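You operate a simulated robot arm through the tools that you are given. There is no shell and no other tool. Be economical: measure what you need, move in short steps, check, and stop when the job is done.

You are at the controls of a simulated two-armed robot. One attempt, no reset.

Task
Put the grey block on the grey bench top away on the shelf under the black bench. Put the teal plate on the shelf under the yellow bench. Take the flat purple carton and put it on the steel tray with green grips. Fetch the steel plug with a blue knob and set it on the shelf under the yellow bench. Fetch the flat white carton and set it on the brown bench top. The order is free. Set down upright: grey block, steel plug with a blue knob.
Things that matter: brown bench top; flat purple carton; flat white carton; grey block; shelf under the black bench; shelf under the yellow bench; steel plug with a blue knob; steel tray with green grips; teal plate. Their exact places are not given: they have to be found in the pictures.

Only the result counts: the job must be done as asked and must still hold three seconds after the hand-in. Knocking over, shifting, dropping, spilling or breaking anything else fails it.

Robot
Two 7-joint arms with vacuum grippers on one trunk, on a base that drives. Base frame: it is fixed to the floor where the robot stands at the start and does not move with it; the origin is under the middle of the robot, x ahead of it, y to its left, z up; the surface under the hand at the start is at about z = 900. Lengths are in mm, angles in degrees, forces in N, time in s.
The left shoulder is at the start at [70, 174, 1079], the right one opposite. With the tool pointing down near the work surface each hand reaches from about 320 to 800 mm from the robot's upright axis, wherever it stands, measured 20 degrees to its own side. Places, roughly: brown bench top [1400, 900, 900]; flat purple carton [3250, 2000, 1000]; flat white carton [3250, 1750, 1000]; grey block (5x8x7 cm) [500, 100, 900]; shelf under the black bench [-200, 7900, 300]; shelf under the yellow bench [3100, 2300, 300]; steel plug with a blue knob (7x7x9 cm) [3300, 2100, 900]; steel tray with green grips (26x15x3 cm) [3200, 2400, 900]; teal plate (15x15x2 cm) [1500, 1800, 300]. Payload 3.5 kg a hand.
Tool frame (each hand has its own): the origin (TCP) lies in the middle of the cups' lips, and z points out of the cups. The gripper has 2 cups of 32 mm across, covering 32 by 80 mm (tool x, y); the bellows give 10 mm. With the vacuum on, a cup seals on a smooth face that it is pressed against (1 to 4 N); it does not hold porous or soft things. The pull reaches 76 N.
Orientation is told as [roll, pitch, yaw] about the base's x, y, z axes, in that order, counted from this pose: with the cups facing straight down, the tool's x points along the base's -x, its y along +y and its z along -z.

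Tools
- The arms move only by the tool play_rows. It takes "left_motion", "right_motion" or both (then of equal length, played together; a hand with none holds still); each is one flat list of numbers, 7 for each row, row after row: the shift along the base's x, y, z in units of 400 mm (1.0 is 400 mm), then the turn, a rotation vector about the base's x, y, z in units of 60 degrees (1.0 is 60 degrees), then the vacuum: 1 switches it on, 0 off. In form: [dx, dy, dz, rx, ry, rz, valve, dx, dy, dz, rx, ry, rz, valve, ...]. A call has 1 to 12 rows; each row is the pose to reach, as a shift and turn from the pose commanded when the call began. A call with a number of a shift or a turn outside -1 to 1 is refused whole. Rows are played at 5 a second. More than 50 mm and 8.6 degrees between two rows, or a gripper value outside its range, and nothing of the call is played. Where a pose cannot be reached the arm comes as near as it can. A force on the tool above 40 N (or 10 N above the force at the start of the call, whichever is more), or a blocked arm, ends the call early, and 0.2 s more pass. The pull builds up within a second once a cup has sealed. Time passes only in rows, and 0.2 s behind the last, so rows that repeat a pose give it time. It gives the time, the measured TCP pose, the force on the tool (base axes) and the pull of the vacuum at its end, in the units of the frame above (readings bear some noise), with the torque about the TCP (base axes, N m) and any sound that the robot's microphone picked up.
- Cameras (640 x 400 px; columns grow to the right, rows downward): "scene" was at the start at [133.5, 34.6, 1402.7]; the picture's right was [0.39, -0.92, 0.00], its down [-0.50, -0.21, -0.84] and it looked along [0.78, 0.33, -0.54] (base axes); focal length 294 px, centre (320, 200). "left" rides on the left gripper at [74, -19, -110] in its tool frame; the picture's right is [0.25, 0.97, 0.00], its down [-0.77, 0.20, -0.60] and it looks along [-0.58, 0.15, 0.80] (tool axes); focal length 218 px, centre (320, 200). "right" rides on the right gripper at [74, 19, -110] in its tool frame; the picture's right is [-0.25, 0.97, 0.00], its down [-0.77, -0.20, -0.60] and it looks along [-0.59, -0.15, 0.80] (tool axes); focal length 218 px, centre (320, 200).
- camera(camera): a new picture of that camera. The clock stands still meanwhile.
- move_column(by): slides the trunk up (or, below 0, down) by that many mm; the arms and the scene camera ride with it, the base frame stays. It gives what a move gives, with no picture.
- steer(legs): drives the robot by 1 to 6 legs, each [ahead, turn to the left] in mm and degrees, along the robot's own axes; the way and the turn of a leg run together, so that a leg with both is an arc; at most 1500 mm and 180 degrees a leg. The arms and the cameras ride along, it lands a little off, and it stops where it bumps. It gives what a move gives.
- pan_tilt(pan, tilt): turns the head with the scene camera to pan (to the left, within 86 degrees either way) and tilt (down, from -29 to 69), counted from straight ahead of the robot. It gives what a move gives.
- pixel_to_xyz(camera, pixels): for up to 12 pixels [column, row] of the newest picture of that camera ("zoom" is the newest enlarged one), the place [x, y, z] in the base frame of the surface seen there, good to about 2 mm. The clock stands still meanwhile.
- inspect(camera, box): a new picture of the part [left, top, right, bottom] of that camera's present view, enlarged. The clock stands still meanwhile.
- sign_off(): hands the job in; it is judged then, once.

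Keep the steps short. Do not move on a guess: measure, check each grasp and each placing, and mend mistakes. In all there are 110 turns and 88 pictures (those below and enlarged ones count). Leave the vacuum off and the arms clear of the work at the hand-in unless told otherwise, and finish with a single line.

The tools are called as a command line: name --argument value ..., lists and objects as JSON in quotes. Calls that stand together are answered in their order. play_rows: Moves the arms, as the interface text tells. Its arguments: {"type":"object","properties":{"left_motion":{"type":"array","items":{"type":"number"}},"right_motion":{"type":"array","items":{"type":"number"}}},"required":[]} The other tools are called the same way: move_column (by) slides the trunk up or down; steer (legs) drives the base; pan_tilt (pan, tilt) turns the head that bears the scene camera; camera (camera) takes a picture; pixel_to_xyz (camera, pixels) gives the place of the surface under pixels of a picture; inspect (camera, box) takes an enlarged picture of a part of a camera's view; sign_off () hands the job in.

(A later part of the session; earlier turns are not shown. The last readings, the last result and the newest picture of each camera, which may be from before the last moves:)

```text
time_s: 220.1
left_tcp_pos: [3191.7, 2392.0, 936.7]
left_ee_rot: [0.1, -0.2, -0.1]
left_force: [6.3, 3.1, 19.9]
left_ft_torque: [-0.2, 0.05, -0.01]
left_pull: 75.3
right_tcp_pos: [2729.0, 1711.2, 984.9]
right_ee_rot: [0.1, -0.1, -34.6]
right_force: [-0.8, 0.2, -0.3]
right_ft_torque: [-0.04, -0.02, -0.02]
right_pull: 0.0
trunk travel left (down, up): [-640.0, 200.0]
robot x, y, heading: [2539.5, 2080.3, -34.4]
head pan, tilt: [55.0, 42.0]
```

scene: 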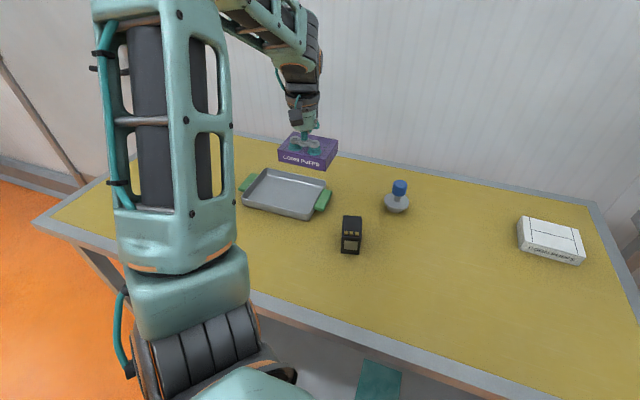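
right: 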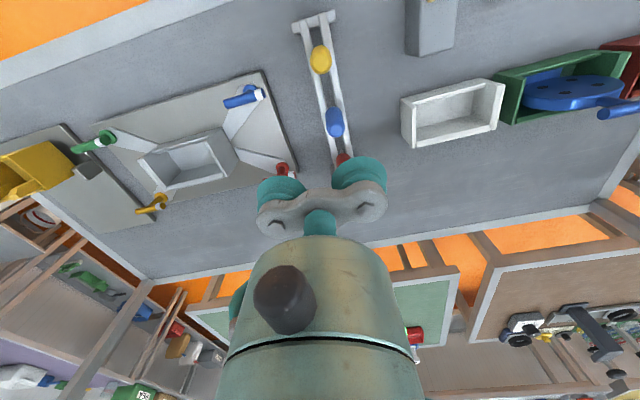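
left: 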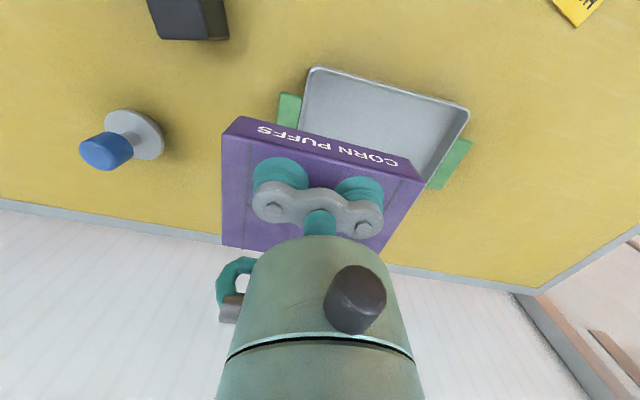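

Contact. Release, wait, then rise to z≈1090.

play_rows --left_motion '[0, 0, 0.006, 0, 0, 0, 0, 0, 0, 0.008, 0, 0, 0, 0, 0, 0, 0.008, 0, 0, 0, 0, 0, 0, 0.008, 0, 0, 0, 0, 0, 0, 0.02, 0, 0, 0, 0, 0, 0, 0.06, 0, 0, 0, 0, 0, 0, 0.17, 0, 0, 0, 0, 0, 0, 0.28, 0, 0, 0, 0, 0, 0, 0.38, 0, 0, 0, 0, 0, -0.12, 0.38, 0, 0, 0, 0, 0, -0.24, 0.38, 0, 0, 0, 0, 0, -0.36, 0.38, 0, 0, 0, 0]'

camera --camera "scene"

camera --camera "left"

```text
time_s: 222.7
left_tcp_pos: [3189.7, 2246.9, 1084.4]
left_ee_rot: [0.1, 0.0, 0.0]
left_force: [0.2, -0.4, 0.0]
left_ft_torque: [0.02, 0.02, 0.0]
left_pull: 0.0
right_tcp_pos: [2730.6, 1711.2, 984.9]
right_ee_rot: [0.1, 0.1, -34.6]
right_force: [1.0, 1.4, 0.0]
right_ft_torque: [0.02, -0.02, 0.03]
right_pull: 0.0
trunk travel left (down, up): [-640.0, 200.0]
robot x, y, heading: [2541.0, 2073.8, -34.5]
head pan, tilt: [55.0, 42.0]
```

```text
35 pictures are left
```

scene: 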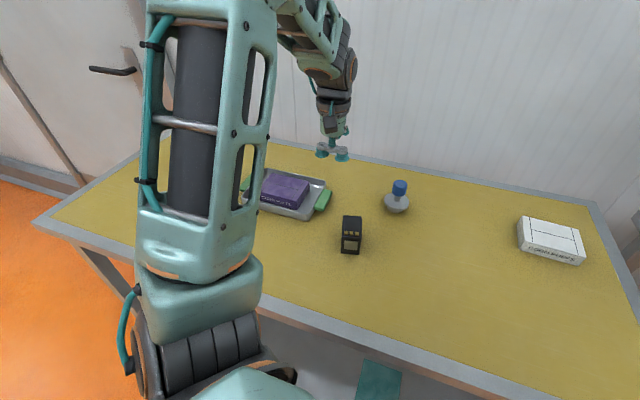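

```text
34 pictures are left
```

left: 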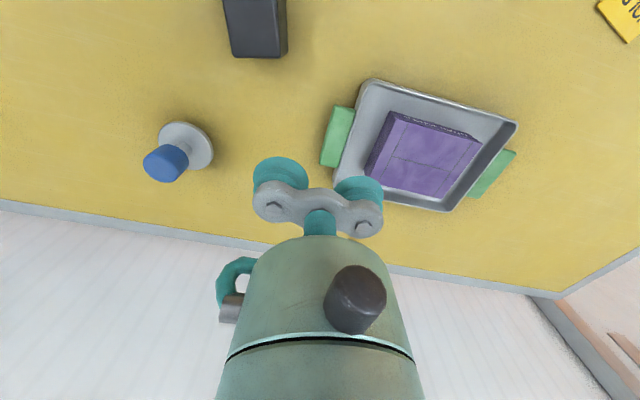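

Purple carton lies in the tray. Now the plug: enlarge and measure its knob.

inspect --camera "scene" --box '[376, 172, 424, 220]'

pixel_to_xyz --camera "zoom" --pixels '[[300, 115], [330, 110], [360, 115], [330, 130], [330, 90], [285, 130], [370, 150], [330, 180], [230, 270], [300, 370], [420, 290], [320, 240]]'

inspect --camera "left" --box '[120, 110, 240, 200]'

pixel_to_xyz --camera "left" --pixels '[[162, 165], [155, 160], [165, 158], [175, 158], [182, 158], [168, 150], [210, 150], [185, 127], [148, 160], [160, 172], [150, 168]]'

```text
8.33 times, centred on (400, 196) of scene
```

zoom: 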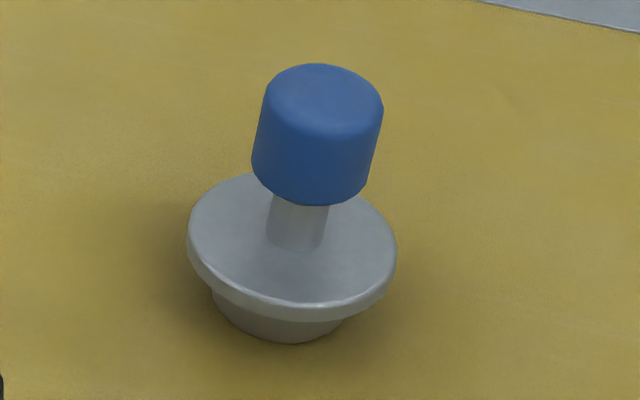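

```text
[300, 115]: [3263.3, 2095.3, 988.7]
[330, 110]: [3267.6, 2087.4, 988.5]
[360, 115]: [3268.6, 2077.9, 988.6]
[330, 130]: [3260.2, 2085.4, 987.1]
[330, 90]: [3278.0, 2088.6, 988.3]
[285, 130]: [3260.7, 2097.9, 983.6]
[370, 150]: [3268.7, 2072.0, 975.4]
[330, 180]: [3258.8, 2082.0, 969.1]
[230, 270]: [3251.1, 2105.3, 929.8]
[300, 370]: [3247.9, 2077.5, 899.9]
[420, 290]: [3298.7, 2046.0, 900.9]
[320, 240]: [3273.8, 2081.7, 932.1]
```

```text
4.44 times, centred on (180, 155) of left
```

zoom: 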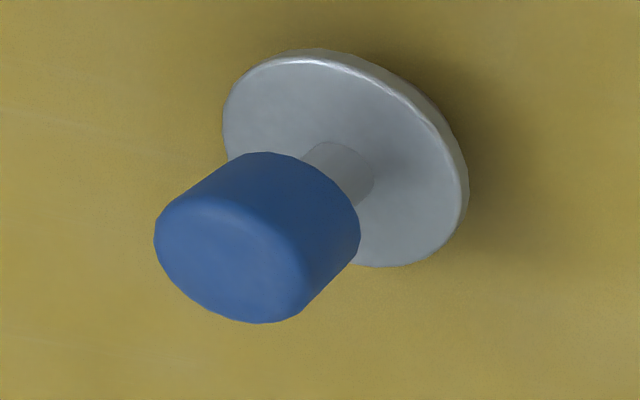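

```text
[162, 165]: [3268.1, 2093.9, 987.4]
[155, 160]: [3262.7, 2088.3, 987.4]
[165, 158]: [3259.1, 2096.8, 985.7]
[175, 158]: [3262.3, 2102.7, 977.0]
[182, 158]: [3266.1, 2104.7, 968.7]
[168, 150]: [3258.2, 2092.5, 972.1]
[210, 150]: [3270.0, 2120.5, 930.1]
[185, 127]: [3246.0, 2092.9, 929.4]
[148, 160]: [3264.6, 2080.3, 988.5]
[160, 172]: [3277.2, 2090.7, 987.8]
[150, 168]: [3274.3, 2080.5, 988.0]
```

The knob's top is flat (z 988), about 38 mm across; a single cup fits if well centred. I measure rim points for its centre.

pixel_to_xyz --camera "zoom" --pixels '[[165, 235], [200, 210], [250, 215], [290, 255], [292, 300], [240, 312], [190, 280], [230, 115], [320, 56], [455, 200], [380, 260], [420, 120]]'

```text
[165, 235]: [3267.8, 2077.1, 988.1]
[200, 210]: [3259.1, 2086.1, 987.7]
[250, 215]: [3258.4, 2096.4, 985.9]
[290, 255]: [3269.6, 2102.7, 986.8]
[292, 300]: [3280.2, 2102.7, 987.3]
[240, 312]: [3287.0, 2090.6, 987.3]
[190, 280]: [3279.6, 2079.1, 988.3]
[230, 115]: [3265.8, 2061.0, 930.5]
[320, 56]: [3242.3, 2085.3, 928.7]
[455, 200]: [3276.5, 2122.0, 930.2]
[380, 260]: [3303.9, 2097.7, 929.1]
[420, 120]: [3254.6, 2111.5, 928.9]
```

Knob centre ≈(3272.5,2090.5), top 988. I move so the -y cup sits over it: TCP (3272.5,2114.5), z≈1010.

play_rows --left_motion '[0.06, -0.09, 0, 0, 0, 0, 0, 0.12, -0.18, 0, 0, 0, 0, 0, 0.18, -0.27, 0, 0, 0, 0, 0, 0.207, -0.331, 0, 0, 0, 0, 0, 0.207, -0.331, -0.1, 0, 0, 0, 0, 0.207, -0.331, -0.185, 0, 0, 0, 0, 0.207, -0.331, -0.185, 0, 0, 0, 0, 0.207, -0.331, -0.185, 0, 0, 0, 0]'

inspect --camera "scene" --box '[360, 140, 440, 220]'

inspect --camera "left" --box '[200, 100, 440, 250]'

```text
time_s: 224.5
left_tcp_pos: [3274.9, 2115.2, 1012.1]
left_ee_rot: [0.1, 0.2, 0.1]
left_force: [-0.2, -1.0, 0.2]
left_ft_torque: [0.0, 0.03, -0.04]
left_pull: 0.2
right_tcp_pos: [2731.7, 1711.8, 984.2]
right_ee_rot: [0.1, 0.0, -34.6]
right_force: [-0.1, 0.2, -0.3]
right_ft_torque: [0.0, 0.02, 0.0]
right_pull: 0.0
trunk travel left (down, up): [-640.0, 200.0]
robot x, y, heading: [2538.4, 2080.9, -34.6]
head pan, tilt: [55.0, 42.0]
```

```text
5.00 times, centred on (400, 180) of scene
```

zoom: 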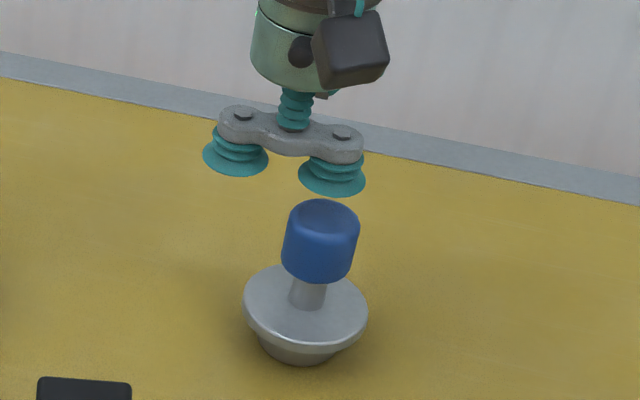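

```text
2.67 times, centred on (320, 175) of left
```

zoom: 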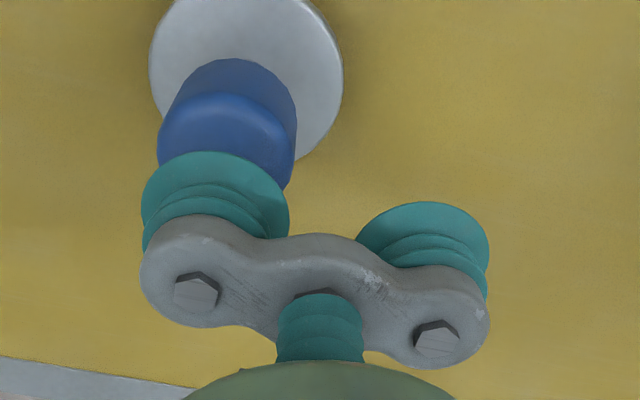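

Aligned. I press down gently with vacuum.

play_rows --left_motion '[-0.003, 0, -0.04, 0, 0, 0, 1, -0.003, 0, -0.055, 0, 0, 0, 1, -0.003, 0, -0.063, 0, 0, 0, 1, -0.003, 0, -0.068, 0, 0, 0, 1, -0.003, 0, -0.068, 0, 0, 0, 1, -0.003, 0, -0.068, 0, 0, 0, 1, -0.003, 0, -0.068, 0, 0, 0, 1, -0.003, 0, -0.068, 0, 0, 0, 1]'

```text
time_s: 226.3
left_tcp_pos: [3272.3, 2114.8, 986.1]
left_ee_rot: [0.0, -0.1, 0.0]
left_force: [6.5, 3.0, 22.7]
left_ft_torque: [-1.26, -0.18, 0.13]
left_pull: 37.6
right_tcp_pos: [2730.0, 1711.7, 985.6]
right_ee_rot: [0.1, 0.0, -34.6]
right_force: [0.1, -0.8, 0.1]
right_ft_torque: [0.0, 0.0, 0.01]
right_pull: 0.0
trunk travel left (down, up): [-640.0, 200.0]
robot x, y, heading: [2537.6, 2075.0, -34.6]
head pan, tilt: [55.0, 42.0]
```

Sealed (37.6 N). I lift and bring it back near the robot, turning the tool along with the robot's heading.

play_rows --left_motion '[0, 0, 0.03, 0, 0, 0, 1, 0, 0, 0.12, 0, 0, 0, 1, 0, 0, 0.22, 0, 0, 0, 1, 0, 0, 0.32, 0, 0, 0, 1, -0.1, -0.05, 0.34, 0, 0, -0.07, 1, -0.2, -0.1, 0.34, 0, 0, -0.14, 1, -0.3, -0.16, 0.34, 0, 0, -0.21, 1, -0.4, -0.22, 0.34, 0, 0, -0.28, 1, -0.5, -0.28, 0.34, 0, 0, -0.36, 1, -0.6, -0.34, 0.34, 0, 0, -0.44, 1, -0.7, -0.4, 0.34, 0, 0, -0.51, 1, -0.8, -0.46, 0.34, 0, 0, -0.575, 1]'

camera --camera "scene"

```text
time_s: 228.9
left_tcp_pos: [2950.1, 1930.5, 1119.1]
left_ee_rot: [0.1, 0.0, -34.5]
left_force: [-0.1, -0.2, -2.4]
left_ft_torque: [-0.69, 0.49, -0.03]
left_pull: 37.9
right_tcp_pos: [2730.0, 1710.8, 985.3]
right_ee_rot: [0.1, 0.0, -34.6]
right_force: [-0.5, -0.5, 0.1]
right_ft_torque: [-0.02, -0.04, 0.0]
right_pull: 0.2
trunk travel left (down, up): [-640.0, 200.0]
robot x, y, heading: [2543.5, 2078.4, -34.6]
head pan, tilt: [55.0, 42.0]
```

```text
29 pictures are left
```

scene: 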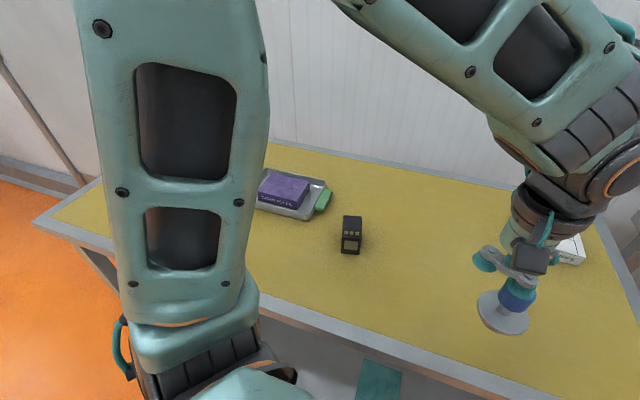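

Held well. I turn to heading 0, back off 300 mm, and lower the trunk to the shelf level.

steer --legs '[[0, 34.6], [-300, 0]]'

move_column --by -320

move_column --by -310

steer --legs '[[160, 0]]'

pan_tilt --pan 10 --tilt 28

camera --camera "scene"

```text
time_s: 232.6
left_tcp_pos: [2665.5, 2192.3, 1119.4]
left_ee_rot: [0.1, 0.0, 0.1]
left_force: [-0.8, -0.4, -2.4]
left_ft_torque: [-0.84, 0.02, -0.04]
left_pull: 37.9
right_tcp_pos: [2609.3, 1884.9, 983.9]
right_ee_rot: [0.0, 0.0, 0.1]
right_force: [-0.6, -0.6, 0.5]
right_ft_torque: [0.03, -0.03, -0.01]
right_pull: 0.0
trunk travel left (down, up): [-640.0, 200.0]
robot x, y, heading: [2248.0, 2081.5, 0.1]
head pan, tilt: [55.0, 42.0]
```

```text
time_s: 235.8
left_tcp_pos: [2665.3, 2191.4, 799.2]
left_ee_rot: [-0.1, 0.1, 0.0]
left_force: [0.5, 0.2, -2.2]
left_ft_torque: [-0.86, -0.01, -0.01]
left_pull: 38.2
right_tcp_pos: [2607.4, 1884.1, 665.6]
right_ee_rot: [0.0, 0.0, 0.1]
right_force: [0.4, 1.0, 1.5]
right_ft_torque: [0.0, 0.01, 0.02]
right_pull: 0.0
trunk travel left (down, up): [-320.0, 520.0]
robot x, y, heading: [2245.6, 2076.8, 0.2]
head pan, tilt: [55.0, 42.0]
```

```text
time_s: 238.8
left_tcp_pos: [2665.8, 2191.6, 489.5]
left_ee_rot: [0.0, 0.0, 0.1]
left_force: [0.1, -0.2, -1.5]
left_ft_torque: [-0.85, -0.01, -0.02]
left_pull: 38.5
right_tcp_pos: [2609.0, 1885.4, 355.7]
right_ee_rot: [0.0, 0.0, 0.1]
right_force: [-0.4, -0.3, 0.7]
right_ft_torque: [0.0, 0.03, -0.03]
right_pull: 0.0
trunk travel left (down, up): [-10.0, 830.0]
robot x, y, heading: [2243.3, 2072.3, 0.1]
head pan, tilt: [55.0, 42.0]
```

```text
time_s: 240.2
left_tcp_pos: [2823.5, 2191.1, 490.3]
left_ee_rot: [0.0, 0.1, 0.0]
left_force: [-0.2, -0.3, -3.4]
left_ft_torque: [-0.87, 0.01, -0.02]
left_pull: 38.1
right_tcp_pos: [2765.2, 1884.9, 354.3]
right_ee_rot: [0.0, 0.1, 0.0]
right_force: [0.0, -0.3, -0.8]
right_ft_torque: [-0.01, 0.0, -0.04]
right_pull: 0.0
trunk travel left (down, up): [-10.0, 830.0]
robot x, y, heading: [2402.4, 2077.9, -0.1]
head pan, tilt: [55.0, 42.0]
```

```text
time_s: 241.4
left_tcp_pos: [2823.3, 2189.9, 489.5]
left_ee_rot: [0.0, 0.0, 0.0]
left_force: [-0.6, -1.1, -2.2]
left_ft_torque: [-0.83, -0.02, 0.02]
left_pull: 37.8
right_tcp_pos: [2765.7, 1884.8, 354.9]
right_ee_rot: [0.0, 0.0, 0.0]
right_force: [0.6, 0.2, 0.0]
right_ft_torque: [0.0, 0.0, -0.02]
right_pull: 0.0
trunk travel left (down, up): [-10.0, 830.0]
robot x, y, heading: [2401.6, 2081.7, -0.2]
head pan, tilt: [10.0, 28.0]
```

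```text
28 pictures are left
```

scene: 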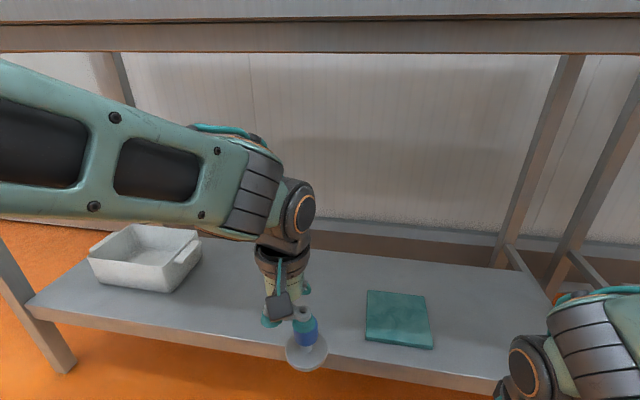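

Clear space between the white tray and the plate. I check the tray's edge and lower the hand to z≈400 in front of the shelf before entering.

pixel_to_xyz --camera "scene" --pixels '[[198, 255], [180, 290], [367, 335], [240, 310], [250, 335], [215, 290]]'

play_rows --left_motion '[0, 0.02, -0.11, 0, 0, 0, 1, 0, 0.04, -0.2, 0, 0, 0, 1, 0.1, 0.06, -0.22, 0, 0, 0, 1, 0.2, 0.06, -0.22, 0, 0, 0, 1, 0.3, 0.06, -0.22, 0, 0, 0, 1, 0.4, 0.06, -0.22, 0, 0, 0, 1, 0.5, 0.06, -0.22, 0, 0, 0, 1, 0.53, 0.06, -0.25, 0, 0, 0, 1, 0.53, 0.06, -0.26, 0, 0, 0, 1]'

camera --camera "scene"

```text
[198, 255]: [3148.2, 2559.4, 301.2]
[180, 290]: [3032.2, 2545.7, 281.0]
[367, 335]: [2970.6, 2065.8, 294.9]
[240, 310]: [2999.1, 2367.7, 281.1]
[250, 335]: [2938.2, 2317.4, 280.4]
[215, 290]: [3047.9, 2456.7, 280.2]
```

```text
time_s: 243.4
left_tcp_pos: [3035.8, 2216.1, 385.2]
left_ee_rot: [0.1, 0.0, 0.0]
left_force: [-0.4, 0.5, -2.3]
left_ft_torque: [-0.85, -0.02, -0.03]
left_pull: 37.8
right_tcp_pos: [2765.1, 1883.9, 355.9]
right_ee_rot: [0.0, 0.0, -0.1]
right_force: [-0.1, 0.2, -0.5]
right_ft_torque: [-0.01, -0.01, -0.02]
right_pull: 0.0
trunk travel left (down, up): [-10.0, 830.0]
robot x, y, heading: [2401.8, 2080.5, 0.1]
head pan, tilt: [10.0, 28.0]
```

```text
27 pictures are left
```

scene: 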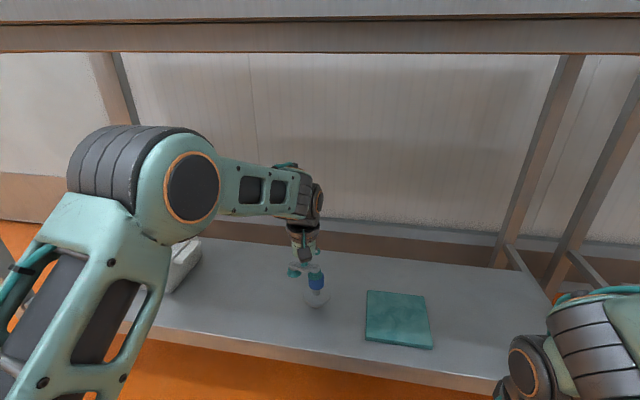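

The plug hangs over the free spot. I lower until contact (about 18 mm).

play_rows --left_motion '[0, 0, -0.025, 0, 0, 0, 1, 0, 0, -0.038, 0, 0, 0, 1, 0, 0, -0.044, 0, 0, 0, 1, 0, 0, -0.048, 0, 0, 0, 1, 0, 0, -0.048, 0, 0, 0, 1]'

inspect --camera "scene" --box '[270, 220, 370, 320]'

```text
time_s: 244.6
left_tcp_pos: [3035.3, 2213.5, 367.0]
left_ee_rot: [0.0, -0.2, 0.0]
left_force: [1.9, -0.8, 15.0]
left_ft_torque: [-1.24, 0.07, -0.02]
left_pull: 37.9
right_tcp_pos: [2765.5, 1883.8, 356.8]
right_ee_rot: [0.1, -0.1, -0.1]
right_force: [-0.3, 1.0, -0.3]
right_ft_torque: [0.0, -0.02, 0.0]
right_pull: 0.0
trunk travel left (down, up): [-10.0, 830.0]
robot x, y, heading: [2400.4, 2074.6, -0.2]
head pan, tilt: [10.0, 28.0]
```

```text
4.00 times, centred on (320, 270) of scene
```

zoom: 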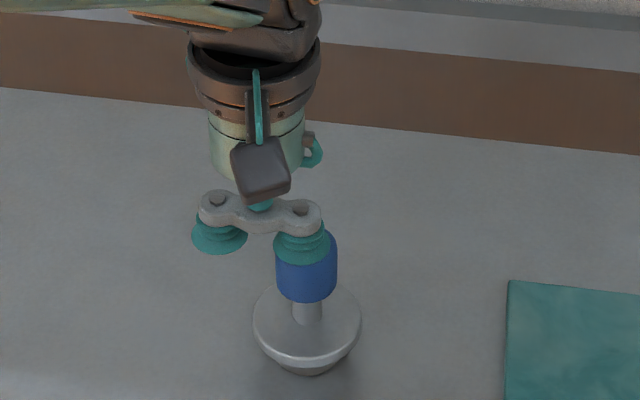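

Standing on the shelf. Release, rise straight up, then withdraw.

play_rows --left_motion '[0, 0, 0.006, 0, 0, 0, 0, 0, 0, 0.008, 0, 0, 0, 0, 0, 0, 0.008, 0, 0, 0, 0, 0, 0, 0.008, 0, 0, 0, 0, 0, 0, 0.015, 0, 0, 0, 0, 0, 0, 0.04, 0, 0, 0, 0, 0, 0, 0.12, 0, 0, 0, 0, -0.12, 0, 0.12, 0, 0, 0, 0, -0.24, 0, 0.12, 0, 0, 0, 0, -0.36, 0, 0.12, 0, 0, 0, 0, -0.48, 0, 0.12, 0, 0, 0, 0, -0.58, 0, 0.12, 0, 0, 0, 0]'

steer --legs '[[-160, 0]]'

camera --camera "scene"

```text
time_s: 247.2
left_tcp_pos: [2802.4, 2214.8, 413.2]
left_ee_rot: [0.0, 0.0, -0.1]
left_force: [-0.1, -0.1, 0.3]
left_ft_torque: [0.02, 0.01, 0.02]
left_pull: 0.0
right_tcp_pos: [2764.9, 1883.0, 354.5]
right_ee_rot: [0.0, 0.0, 0.0]
right_force: [0.2, -0.2, -0.7]
right_ft_torque: [-0.03, -0.01, 0.0]
right_pull: 0.1
trunk travel left (down, up): [-10.0, 830.0]
robot x, y, heading: [2402.5, 2078.6, -0.2]
head pan, tilt: [10.0, 28.0]
```

```text
time_s: 248.6
left_tcp_pos: [2643.3, 2214.1, 413.5]
left_ee_rot: [0.0, 0.0, 0.0]
left_force: [-0.1, 0.4, 0.2]
left_ft_torque: [0.06, -0.01, -0.02]
left_pull: 0.0
right_tcp_pos: [2607.2, 1883.7, 355.2]
right_ee_rot: [0.0, 0.1, -0.1]
right_force: [-0.5, 0.9, 0.0]
right_ft_torque: [0.0, 0.0, 0.04]
right_pull: 0.0
trunk travel left (down, up): [-10.0, 830.0]
robot x, y, heading: [2242.1, 2075.4, -0.2]
head pan, tilt: [10.0, 28.0]
```

```text
25 pictures are left
```

scene: 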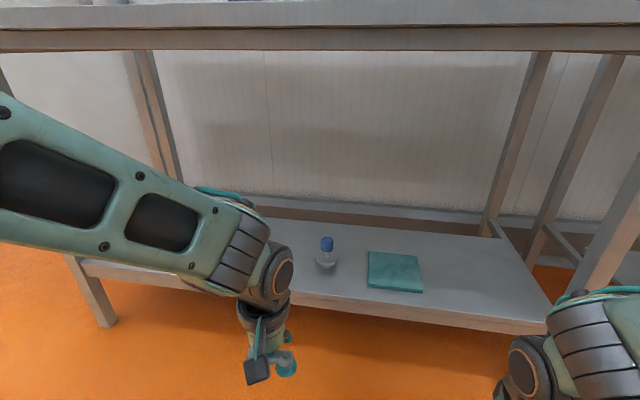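

The plug stands upright beside the plate. Now the white carton: trunk up 630, then drive to about (2540,1700) with heading -35°.

move_column --by 330

move_column --by 300

steer --legs '[[0, -90], [166, 0], [0, 55], [355, 0]]'

pan_tilt --pan 45 --tilt 42

camera --camera "scene"

```text
time_s: 251.8
left_tcp_pos: [2644.6, 2214.2, 743.7]
left_ee_rot: [0.0, 0.0, 0.1]
left_force: [-0.6, -0.6, -0.2]
left_ft_torque: [0.03, -0.02, 0.0]
left_pull: 0.0
right_tcp_pos: [2606.6, 1884.4, 684.3]
right_ee_rot: [0.0, 0.0, -0.1]
right_force: [0.1, -0.1, 0.2]
right_ft_torque: [-0.02, 0.01, 0.01]
right_pull: 0.0
trunk travel left (down, up): [-340.0, 500.0]
robot x, y, heading: [2241.9, 2076.6, -0.3]
head pan, tilt: [10.0, 28.0]
```

```text
time_s: 254.8
left_tcp_pos: [2644.0, 2214.6, 1044.6]
left_ee_rot: [-0.1, 0.1, 0.0]
left_force: [0.6, -0.2, 0.3]
left_ft_torque: [-0.02, 0.01, -0.03]
left_pull: 0.0
right_tcp_pos: [2607.2, 1884.6, 985.0]
right_ee_rot: [0.0, 0.0, -0.1]
right_force: [0.4, 0.3, 1.3]
right_ft_torque: [-0.01, -0.01, 0.0]
right_pull: 0.0
trunk travel left (down, up): [-640.0, 200.0]
robot x, y, heading: [2242.5, 2078.7, 0.1]
head pan, tilt: [10.0, 28.0]
```

```text
time_s: 264.4
left_tcp_pos: [2947.1, 1590.9, 1044.7]
left_ee_rot: [0.0, 0.0, -34.6]
left_force: [0.3, -0.1, 0.5]
left_ft_torque: [-0.02, -0.02, -0.01]
left_pull: 0.0
right_tcp_pos: [2729.7, 1341.0, 984.7]
right_ee_rot: [0.0, 0.0, -34.7]
right_force: [0.0, -0.1, 0.1]
right_ft_torque: [0.04, 0.01, 0.0]
right_pull: 0.0
trunk travel left (down, up): [-640.0, 200.0]
robot x, y, heading: [2538.5, 1702.3, -34.8]
head pan, tilt: [10.0, 28.0]
```

```text
time_s: 265.4
left_tcp_pos: [2947.7, 1592.5, 1042.9]
left_ee_rot: [0.0, 0.1, -34.6]
left_force: [-0.6, -0.5, -0.4]
left_ft_torque: [0.02, 0.01, 0.02]
left_pull: 0.0
right_tcp_pos: [2729.0, 1339.1, 986.1]
right_ee_rot: [0.0, 0.0, -34.7]
right_force: [0.1, -0.1, 0.1]
right_ft_torque: [0.02, -0.02, 0.0]
right_pull: 0.1
trunk travel left (down, up): [-640.0, 200.0]
robot x, y, heading: [2539.6, 1707.8, -34.6]
head pan, tilt: [45.0, 42.0]
```

```text
24 pictures are left
```

scene: 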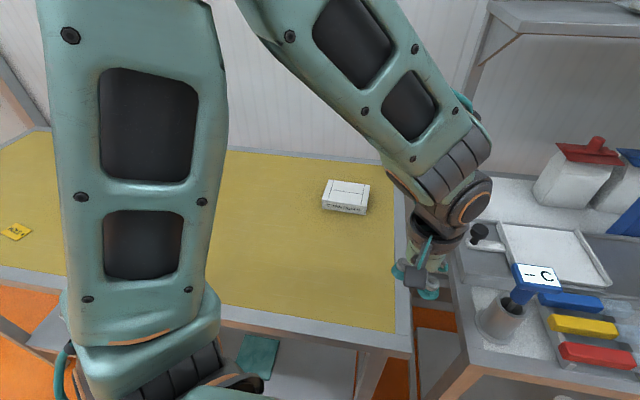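

The white carton is at (346,194). I re-measure its top.

pixel_to_xyz --camera "scene" --pixels '[[330, 181], [368, 186], [324, 200], [364, 206], [347, 193], [345, 198]]'

play_rows --left_motion '[0.1, 0.045, 0.03, 0, 0, 0.1, 0, 0.2, 0.09, 0.03, 0, 0, 0.2, 0, 0.3, 0.135, 0.03, 0, 0, 0.3, 0, 0.4, 0.18, 0.03, 0, 0, 0.4, 0, 0.5, 0.225, 0.03, 0, 0, 0.48, 0, 0.6, 0.27, 0.02, 0, 0, 0.577, 0, 0.7, 0.31, 0, 0, 0, 0.577, 0, 0.76, 0.344, -0.04, 0, 0, 0.577, 0, 0.76, 0.344, -0.14, 0, 0, 0.577, 0, 0.76, 0.344, -0.14, 0, 0, 0.577, 0]'

inspect --camera "left" --box '[160, 80, 480, 260]'

```text
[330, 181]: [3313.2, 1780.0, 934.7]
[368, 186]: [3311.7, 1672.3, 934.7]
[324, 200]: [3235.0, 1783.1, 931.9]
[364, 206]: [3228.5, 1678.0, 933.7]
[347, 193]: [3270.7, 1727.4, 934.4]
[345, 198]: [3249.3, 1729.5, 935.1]
```

```text
time_s: 267.6
left_tcp_pos: [3252.4, 1727.8, 988.3]
left_ee_rot: [0.0, 0.1, 0.0]
left_force: [-0.2, 0.8, 0.7]
left_ft_torque: [0.0, 0.03, -0.01]
left_pull: 0.2
right_tcp_pos: [2729.0, 1338.9, 985.5]
right_ee_rot: [0.1, 0.0, -34.8]
right_force: [-0.4, 0.2, -0.5]
right_ft_torque: [0.0, -0.02, -0.01]
right_pull: 0.2
trunk travel left (down, up): [-640.0, 200.0]
robot x, y, heading: [2540.1, 1707.9, -34.7]
head pan, tilt: [45.0, 42.0]
```

```text
2.00 times, centred on (320, 170) of left
```

zoom: 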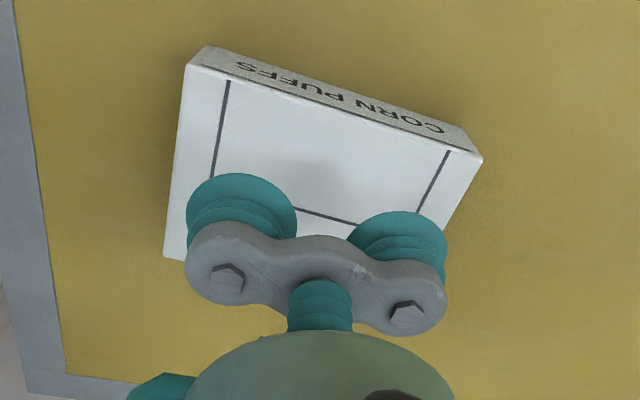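

Above the front panel, centred. Press with vacuum.

play_rows --left_motion '[0, 0, -0.1, 0, 0, 0, 1, 0, 0, -0.125, 0, 0, 0, 1, 0, 0, -0.135, 0, 0, 0, 1, 0, 0, -0.142, 0, 0, 0, 1, 0, 0, -0.142, 0, 0, 0, 1, 0, 0, -0.142, 0, 0, 0, 1, 0, 0, -0.142, 0, 0, 0, 1, 0, 0, -0.142, 0, 0, 0, 1]'

```text
time_s: 269.4
left_tcp_pos: [3251.6, 1729.3, 932.3]
left_ee_rot: [0.0, -0.1, -0.1]
left_force: [2.2, 1.3, 15.2]
left_ft_torque: [0.0, 0.01, 0.08]
left_pull: 75.7
right_tcp_pos: [2727.4, 1339.7, 985.5]
right_ee_rot: [0.1, -0.1, -34.7]
right_force: [-0.3, 0.8, -0.2]
right_ft_torque: [0.01, 0.06, -0.01]
right_pull: 0.0
trunk travel left (down, up): [-640.0, 200.0]
robot x, y, heading: [2539.7, 1707.1, -34.5]
head pan, tilt: [45.0, 42.0]
```

Sealed (75.7). Lift and bring back toward the robot.

play_rows --left_motion '[0, 0, 0.03, 0, 0, 0, 1, 0, 0, 0.12, 0, 0, 0, 1, 0, 0, 0.24, 0, 0, 0, 1, 0, 0, 0.35, 0, 0, 0, 1, -0.1, -0.03, 0.37, 0, 0, -0.07, 1, -0.2, -0.06, 0.38, 0, 0, -0.14, 1, -0.3, -0.1, 0.38, 0, 0, -0.21, 1, -0.4, -0.15, 0.38, 0, 0, -0.28, 1, -0.5, -0.2, 0.38, 0, 0, -0.36, 1, -0.6, -0.25, 0.38, 0, 0, -0.44, 1, -0.7, -0.3, 0.38, 0, 0, -0.51, 1, -0.77, -0.34, 0.38, 0, 0, -0.575, 1]'

steer --legs '[[0, 34.6], [-270, 0]]'

pan_tilt --pan -80 --tilt 15

camera --camera "scene"

```text
time_s: 272.1
left_tcp_pos: [2942.0, 1592.3, 1082.4]
left_ee_rot: [0.0, 0.0, -34.6]
left_force: [-0.2, 0.2, -1.4]
left_ft_torque: [0.06, 0.02, -0.02]
left_pull: 75.7
right_tcp_pos: [2730.4, 1338.4, 984.1]
right_ee_rot: [0.1, 0.0, -34.7]
right_force: [-0.1, 0.1, 0.5]
right_ft_torque: [-0.03, 0.01, 0.0]
right_pull: 0.1
trunk travel left (down, up): [-640.0, 200.0]
robot x, y, heading: [2539.9, 1707.1, -34.7]
head pan, tilt: [45.0, 42.0]
```

```text
time_s: 275.6
left_tcp_pos: [2663.1, 1842.3, 1081.8]
left_ee_rot: [-0.1, 0.1, -0.2]
left_force: [0.3, -0.1, -0.4]
left_ft_torque: [0.01, 0.01, -0.02]
left_pull: 75.3
right_tcp_pos: [2627.2, 1512.0, 984.4]
right_ee_rot: [0.1, 0.0, -0.3]
right_force: [-1.4, -0.3, 0.1]
right_ft_torque: [0.02, 0.01, 0.01]
right_pull: 0.1
trunk travel left (down, up): [-640.0, 200.0]
robot x, y, heading: [2267.0, 1704.2, -0.7]
head pan, tilt: [45.0, 42.0]
```

```text
time_s: 277.7
left_tcp_pos: [2661.0, 1841.8, 1082.4]
left_ee_rot: [-0.1, -0.1, -0.1]
left_force: [0.1, 0.6, -0.3]
left_ft_torque: [0.01, 0.01, 0.0]
left_pull: 75.0
right_tcp_pos: [2629.0, 1512.5, 984.6]
right_ee_rot: [-0.1, 0.0, -0.3]
right_force: [0.3, -0.8, -0.6]
right_ft_torque: [-0.02, -0.01, -0.01]
right_pull: 0.0
trunk travel left (down, up): [-640.0, 200.0]
robot x, y, heading: [2265.9, 1706.6, -0.6]
head pan, tilt: [-80.0, 15.0]
```

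```text
22 pictures are left
```

scene: 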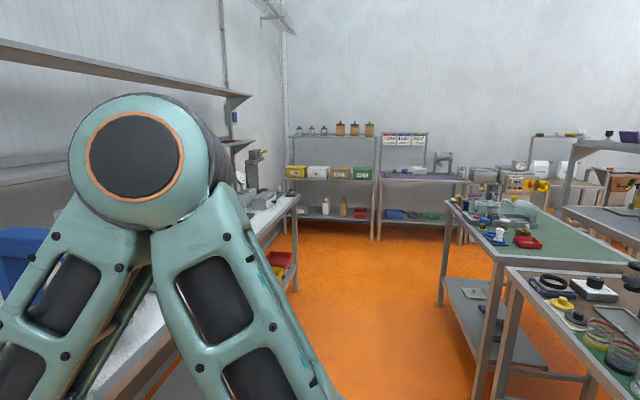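

Ahead to the right I see the green bench and, nearer, the bench that should be the brown one. I drive to y≈1000, turn to face it and look.

steer --legs '[[0, -89.4], [700, 0], [0, -90]]'

pan_tilt --pan -8 --tilt 35

camera --camera "scene"

```text
time_s: 288.9
left_tcp_pos: [1888.4, 851.5, 1082.4]
left_ee_rot: [0.0, -0.1, -175.5]
left_force: [0.1, -0.2, -1.5]
left_ft_torque: [-0.01, -0.04, -0.01]
left_pull: 75.7
right_tcp_pos: [1896.2, 1181.7, 984.7]
right_ee_rot: [0.0, 0.0, -175.5]
right_force: [0.3, -0.5, -0.1]
right_ft_torque: [0.0, -0.03, -0.03]
right_pull: 0.0
trunk travel left (down, up): [-640.0, 200.0]
robot x, y, heading: [2273.2, 1019.0, -175.6]
head pan, tilt: [-80.0, 15.0]
```

```text
time_s: 290.4
left_tcp_pos: [1889.8, 851.5, 1081.2]
left_ee_rot: [0.0, -0.1, -175.4]
left_force: [-0.3, 0.4, -1.1]
left_ft_torque: [-0.04, 0.0, -0.02]
left_pull: 75.4
right_tcp_pos: [1896.0, 1182.3, 985.7]
right_ee_rot: [0.0, 0.0, -175.4]
right_force: [-0.3, -0.8, 0.5]
right_ft_torque: [-0.02, -0.04, 0.0]
right_pull: 0.0
trunk travel left (down, up): [-640.0, 200.0]
robot x, y, heading: [2272.9, 1019.5, -175.6]
head pan, tilt: [-8.0, 35.0]
```

```text
21 pictures are left
```

scene: 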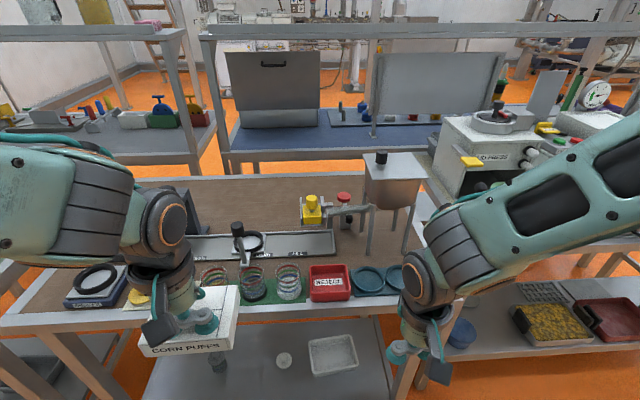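

The brown bench is in front. I enlarge it to find free space, and measure.

inspect --camera "scene" --box '[0, 160, 440, 350]'

pixel_to_xyz --camera "scene" --pixels '[[240, 190], [240, 215], [270, 225], [300, 185], [345, 230], [200, 325], [385, 300], [238, 225], [330, 195], [310, 205], [390, 250], [270, 180]]'

```text
1.45 times, centred on (220, 255) of scene
```

zoom: 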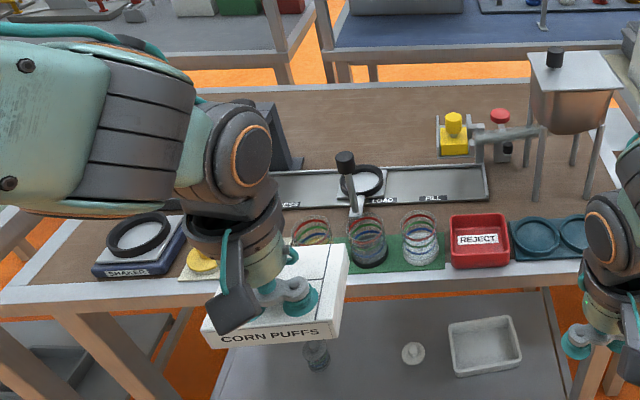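

```text
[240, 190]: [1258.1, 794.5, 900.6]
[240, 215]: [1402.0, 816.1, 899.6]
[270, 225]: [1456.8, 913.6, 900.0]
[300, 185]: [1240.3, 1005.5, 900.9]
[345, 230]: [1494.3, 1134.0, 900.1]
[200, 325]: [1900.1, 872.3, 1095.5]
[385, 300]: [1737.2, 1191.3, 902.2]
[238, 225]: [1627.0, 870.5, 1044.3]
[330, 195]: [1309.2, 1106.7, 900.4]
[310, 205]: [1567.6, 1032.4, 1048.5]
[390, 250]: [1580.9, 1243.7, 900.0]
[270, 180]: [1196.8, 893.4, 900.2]
```

Free brown patch: x≈1200–1440, y≈800–1010, behind the grey tray. I raise the left hand, and turn right 39° (as at the yellow bench) to get the reach, then look.

play_rows --left_motion '[0, 0, 0.12, 0, 0, 0, 1, 0, 0, 0.24, 0, 0, 0, 1, 0, 0, 0.28, 0, 0, 0, 1, 0, 0, 0.28, 0, 0, 0, 1]'

steer --legs '[[0, -39.4]]'

pan_tilt --pan 45 --tilt 35

camera --camera "scene"

```text
time_s: 291.4
left_tcp_pos: [1890.7, 851.4, 1194.7]
left_ee_rot: [-0.1, 0.0, -175.5]
left_force: [0.1, -0.1, -0.4]
left_ft_torque: [0.04, -0.01, -0.06]
left_pull: 75.5
right_tcp_pos: [1895.9, 1181.8, 985.9]
right_ee_rot: [0.0, -0.1, -175.6]
right_force: [0.7, 0.1, -0.2]
right_ft_torque: [0.03, 0.02, 0.02]
right_pull: 0.1
trunk travel left (down, up): [-640.0, 200.0]
robot x, y, heading: [2275.1, 1018.3, -175.5]
head pan, tilt: [-8.0, 35.0]
```

```text
time_s: 293.6
left_tcp_pos: [1871.7, 1129.6, 1195.8]
left_ee_rot: [0.0, 0.0, 145.7]
left_force: [-0.3, 0.2, -1.1]
left_ft_torque: [-0.01, 0.02, 0.02]
left_pull: 75.1
right_tcp_pos: [2082.0, 1383.4, 985.3]
right_ee_rot: [0.0, -0.1, 145.7]
right_force: [0.0, 0.1, 0.8]
right_ft_torque: [0.01, 0.0, 0.06]
right_pull: 0.1
trunk travel left (down, up): [-640.0, 200.0]
robot x, y, heading: [2273.5, 1019.3, 145.8]
head pan, tilt: [-8.0, 35.0]
```

```text
time_s: 294.8
left_tcp_pos: [1870.9, 1130.4, 1194.9]
left_ee_rot: [0.0, 0.0, 145.7]
left_force: [-0.7, -0.6, -1.8]
left_ft_torque: [-0.01, -0.04, 0.01]
left_pull: 75.5
right_tcp_pos: [2082.1, 1383.3, 984.2]
right_ee_rot: [0.0, 0.0, 145.7]
right_force: [0.1, -0.3, 0.6]
right_ft_torque: [0.0, -0.01, 0.01]
right_pull: 0.0
trunk travel left (down, up): [-640.0, 200.0]
robot x, y, heading: [2273.5, 1021.4, 145.5]
head pan, tilt: [45.0, 35.0]
```

```text
19 pictures are left
```

scene: 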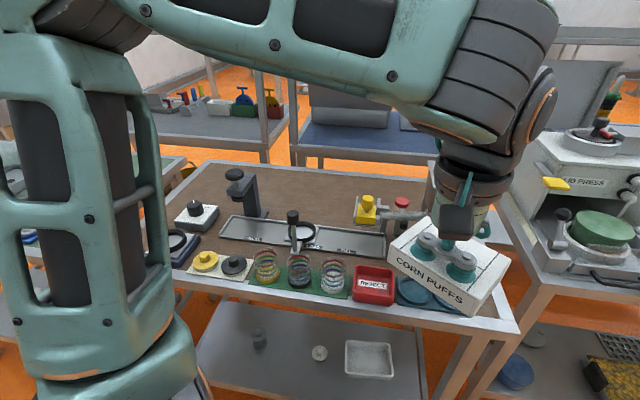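

The bench's rear area between the black stand (245,195) and the yellow device (367,208) is free. I measure its bounds.

inspect --camera "scene" --box '[180, 140, 440, 300]'

pixel_to_xyz --camera "zoom" --pixels '[[205, 190], [430, 165], [465, 205], [130, 185], [170, 100], [275, 180], [300, 130], [350, 130], [400, 215], [200, 75], [480, 140], [555, 155]]'

```text
2.46 times, centred on (310, 220) of scene
```

zoom: 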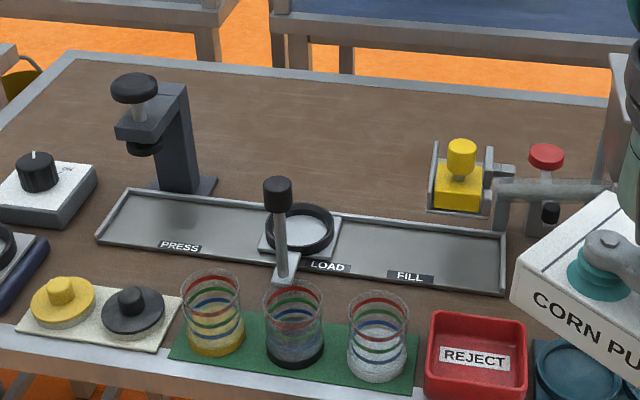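

```text
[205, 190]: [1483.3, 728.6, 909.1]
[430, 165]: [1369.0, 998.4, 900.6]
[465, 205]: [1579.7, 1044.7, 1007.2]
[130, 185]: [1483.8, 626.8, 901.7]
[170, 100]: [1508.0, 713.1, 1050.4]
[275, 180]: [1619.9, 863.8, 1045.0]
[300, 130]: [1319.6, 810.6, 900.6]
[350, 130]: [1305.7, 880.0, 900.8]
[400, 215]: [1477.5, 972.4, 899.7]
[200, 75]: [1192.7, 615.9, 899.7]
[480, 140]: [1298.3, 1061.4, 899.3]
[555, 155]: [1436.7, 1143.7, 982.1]
```

Free area: x≈1190–1475, y≈760–990. Target carton centre (1410,880), i.e. TCP (1430,880). First I swing the hand toward -y and turn the tool to yaw 180, away from the hopper, then drive closer.

play_rows --left_motion '[0, -0.075, 0, 0, 0, 0.095, 1, 0, -0.15, 0, 0, 0, 0.19, 1, 0, -0.225, 0, 0, 0, 0.285, 1, 0, -0.3, 0, 0, 0, 0.38, 1, 0, -0.375, 0, 0, 0, 0.475, 1, 0, -0.45, 0, 0, 0, 0.572, 1, 0, -0.45, 0, 0, 0, 0.572, 1]'

steer --legs '[[180, 0]]'

camera --camera "scene"

```text
time_s: 296.4
left_tcp_pos: [1876.1, 962.8, 1183.7]
left_ee_rot: [0.1, 0.0, -179.9]
left_force: [0.1, 0.0, -1.0]
left_ft_torque: [0.03, 0.0, 0.01]
left_pull: 75.4
left hand out of reach, approached as far as the arm can: row 6, 7
right_tcp_pos: [2082.7, 1382.8, 984.1]
right_ee_rot: [0.1, 0.0, 145.6]
right_force: [-0.3, -1.0, 0.2]
right_ft_torque: [-0.02, -0.01, -0.01]
right_pull: 0.0
trunk travel left (down, up): [-640.0, 200.0]
robot x, y, heading: [2279.1, 1018.2, 145.5]
head pan, tilt: [45.0, 35.0]
```

```text
time_s: 297.9
left_tcp_pos: [1725.7, 1064.5, 1182.8]
left_ee_rot: [-0.1, 0.0, -180.0]
left_force: [-0.4, -0.6, -0.9]
left_ft_torque: [0.0, -0.06, -0.01]
left_pull: 76.0
right_tcp_pos: [1933.3, 1485.4, 985.0]
right_ee_rot: [0.0, 0.0, 145.6]
right_force: [-0.1, -1.1, -0.4]
right_ft_torque: [-0.01, -0.05, -0.03]
right_pull: 0.1
trunk travel left (down, up): [-640.0, 200.0]
robot x, y, heading: [2126.1, 1121.0, 145.6]
head pan, tilt: [45.0, 35.0]
```

```text
17 pictures are left
```

scene: 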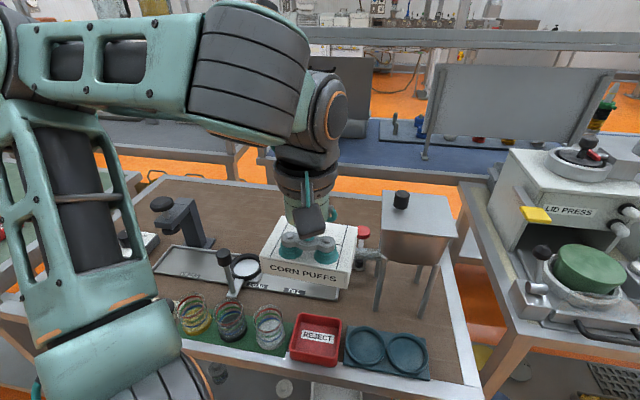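

Clear. I move over the free patch at height, then check.

play_rows --left_motion '[-0.0925, -0.0575, 0, 0, 0, 0, 1, -0.185, -0.115, 0, 0, 0, 0, 1, -0.2775, -0.1725, 0, 0, 0, 0, 1, -0.37, -0.23, 0, 0, 0, 0, 1, -0.4625, -0.2875, 0, 0, 0, 0, 1, -0.555, -0.345, 0, 0, 0, 0, 1, -0.6475, -0.4025, 0, 0, 0, 0, 1, -0.74, -0.46, 0, 0, 0, 0, 1, -0.74, -0.46, 0, 0, 0, 0, 1]'

camera --camera "scene"

```text
time_s: 299.9
left_tcp_pos: [1432.6, 880.7, 1185.1]
left_ee_rot: [0.0, -0.1, -180.1]
left_force: [0.7, -0.1, -0.1]
left_ft_torque: [0.02, -0.02, -0.02]
left_pull: 75.0
left hand out of reach, approached as far as the arm can: row 1, 2, 3, 4, 5, 6
right_tcp_pos: [1934.2, 1484.9, 985.6]
right_ee_rot: [0.1, 0.0, 145.6]
right_force: [-0.2, -0.5, 0.3]
right_ft_torque: [-0.03, 0.0, -0.04]
right_pull: 0.0
trunk travel left (down, up): [-640.0, 200.0]
robot x, y, heading: [2124.9, 1122.5, 145.5]
head pan, tilt: [45.0, 35.0]
```

```text
16 pictures are left
```

scene: 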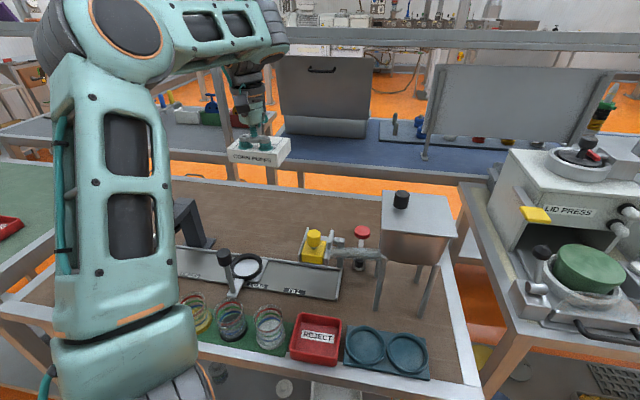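

At (1433,881). I lower to z≈955 in steps, then check the view.

play_rows --left_motion '[0, 0, -0.115, 0, 0, 0, 1, 0, 0, -0.23, 0, 0, 0, 1, 0, 0, -0.345, 0, 0, 0, 1, 0, 0, -0.46, 0, 0, 0, 1, 0, 0, -0.56, 0, 0, 0, 1, 0, 0, -0.575, 0, 0, 0, 1, 0, 0, -0.575, 0, 0, 0, 1]'

inspect --camera "scene" --box '[160, 130, 360, 310]'

```text
time_s: 301.5
left_tcp_pos: [1429.8, 882.2, 952.5]
left_ee_rot: [0.0, -0.1, -179.9]
left_force: [-0.1, 0.3, -1.1]
left_ft_torque: [0.01, -0.03, 0.03]
left_pull: 75.5
right_tcp_pos: [1933.2, 1484.7, 984.6]
right_ee_rot: [0.0, 0.0, 145.6]
right_force: [-0.2, -0.6, 0.3]
right_ft_torque: [-0.05, 0.01, -0.03]
right_pull: 0.0
trunk travel left (down, up): [-640.0, 200.0]
robot x, y, heading: [2124.7, 1123.7, 145.3]
head pan, tilt: [45.0, 35.0]
```

```text
2.22 times, centred on (260, 220) of scene
```

zoom: 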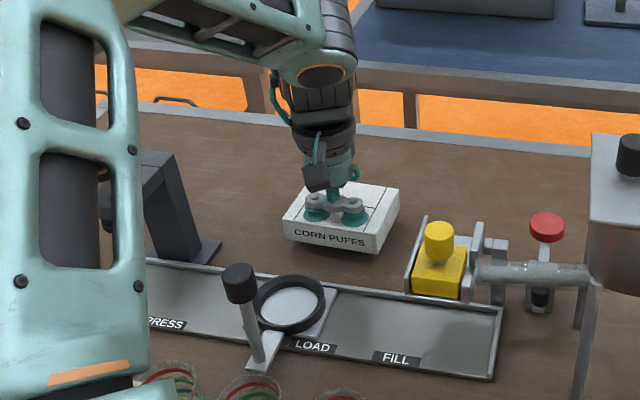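

Clear all round. I lower to contact (release at ≈933).

play_rows --left_motion '[0, 0, -0.025, 0, 0, 0, 1, 0, 0, -0.04, 0, 0, 0, 1, 0, 0, -0.048, 0, 0, 0, 1, 0, 0, -0.053, 0, 0, 0, 1, 0, 0, -0.056, 0, 0, 0, 1]'

```text
time_s: 302.7
left_tcp_pos: [1430.2, 882.1, 932.3]
left_ee_rot: [0.0, -0.3, -179.9]
left_force: [-5.8, -5.9, 23.0]
left_ft_torque: [0.03, -0.07, -0.03]
left_pull: 75.1
right_tcp_pos: [1934.2, 1485.5, 986.4]
right_ee_rot: [0.2, -0.1, 145.6]
right_force: [0.3, -1.1, -0.4]
right_ft_torque: [0.0, 0.01, -0.02]
right_pull: 0.1
trunk travel left (down, up): [-640.0, 200.0]
robot x, y, heading: [2127.9, 1121.9, 145.8]
head pan, tilt: [45.0, 35.0]
```

Contact. Release and rise straight up to z≈1180.

play_rows --left_motion '[0, 0, 0.006, 0, 0, 0, 0, 0, 0, 0.008, 0, 0, 0, 0, 0, 0, 0.008, 0, 0, 0, 0, 0, 0, 0.008, 0, 0, 0, 0, 0, 0, 0.02, 0, 0, 0, 0, 0, 0, 0.06, 0, 0, 0, 0, 0, 0, 0.17, 0, 0, 0, 0, 0, 0, 0.28, 0, 0, 0, 0, 0, 0, 0.39, 0, 0, 0, 0, 0, 0, 0.5, 0, 0, 0, 0, 0, 0, 0.61, 0, 0, 0, 0, 0, 0, 0.61, 0, 0, 0, 0]'

inspect --camera "scene" --box '[160, 130, 360, 310]'

```text
time_s: 305.3
left_tcp_pos: [1428.4, 882.4, 1178.1]
left_ee_rot: [-0.1, -0.1, -179.9]
left_force: [0.1, 0.4, -0.3]
left_ft_torque: [0.04, 0.02, 0.04]
left_pull: 0.0
right_tcp_pos: [1932.4, 1484.6, 985.6]
right_ee_rot: [0.0, -0.1, 145.6]
right_force: [0.2, -0.2, 0.6]
right_ft_torque: [0.03, -0.02, -0.02]
right_pull: 0.2
trunk travel left (down, up): [-640.0, 200.0]
robot x, y, heading: [2126.7, 1121.7, 145.6]
head pan, tilt: [45.0, 35.0]
```

```text
2.22 times, centred on (260, 220) of scene
```

zoom: 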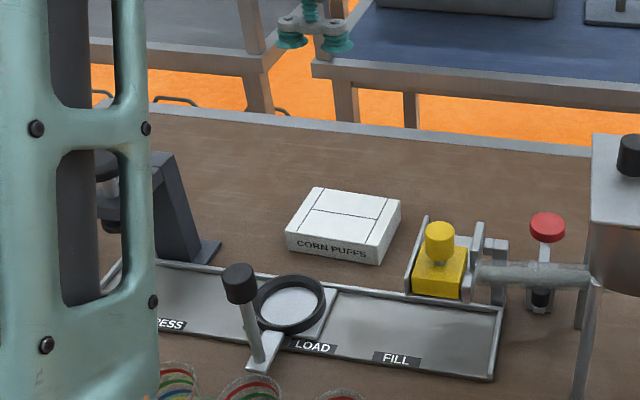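

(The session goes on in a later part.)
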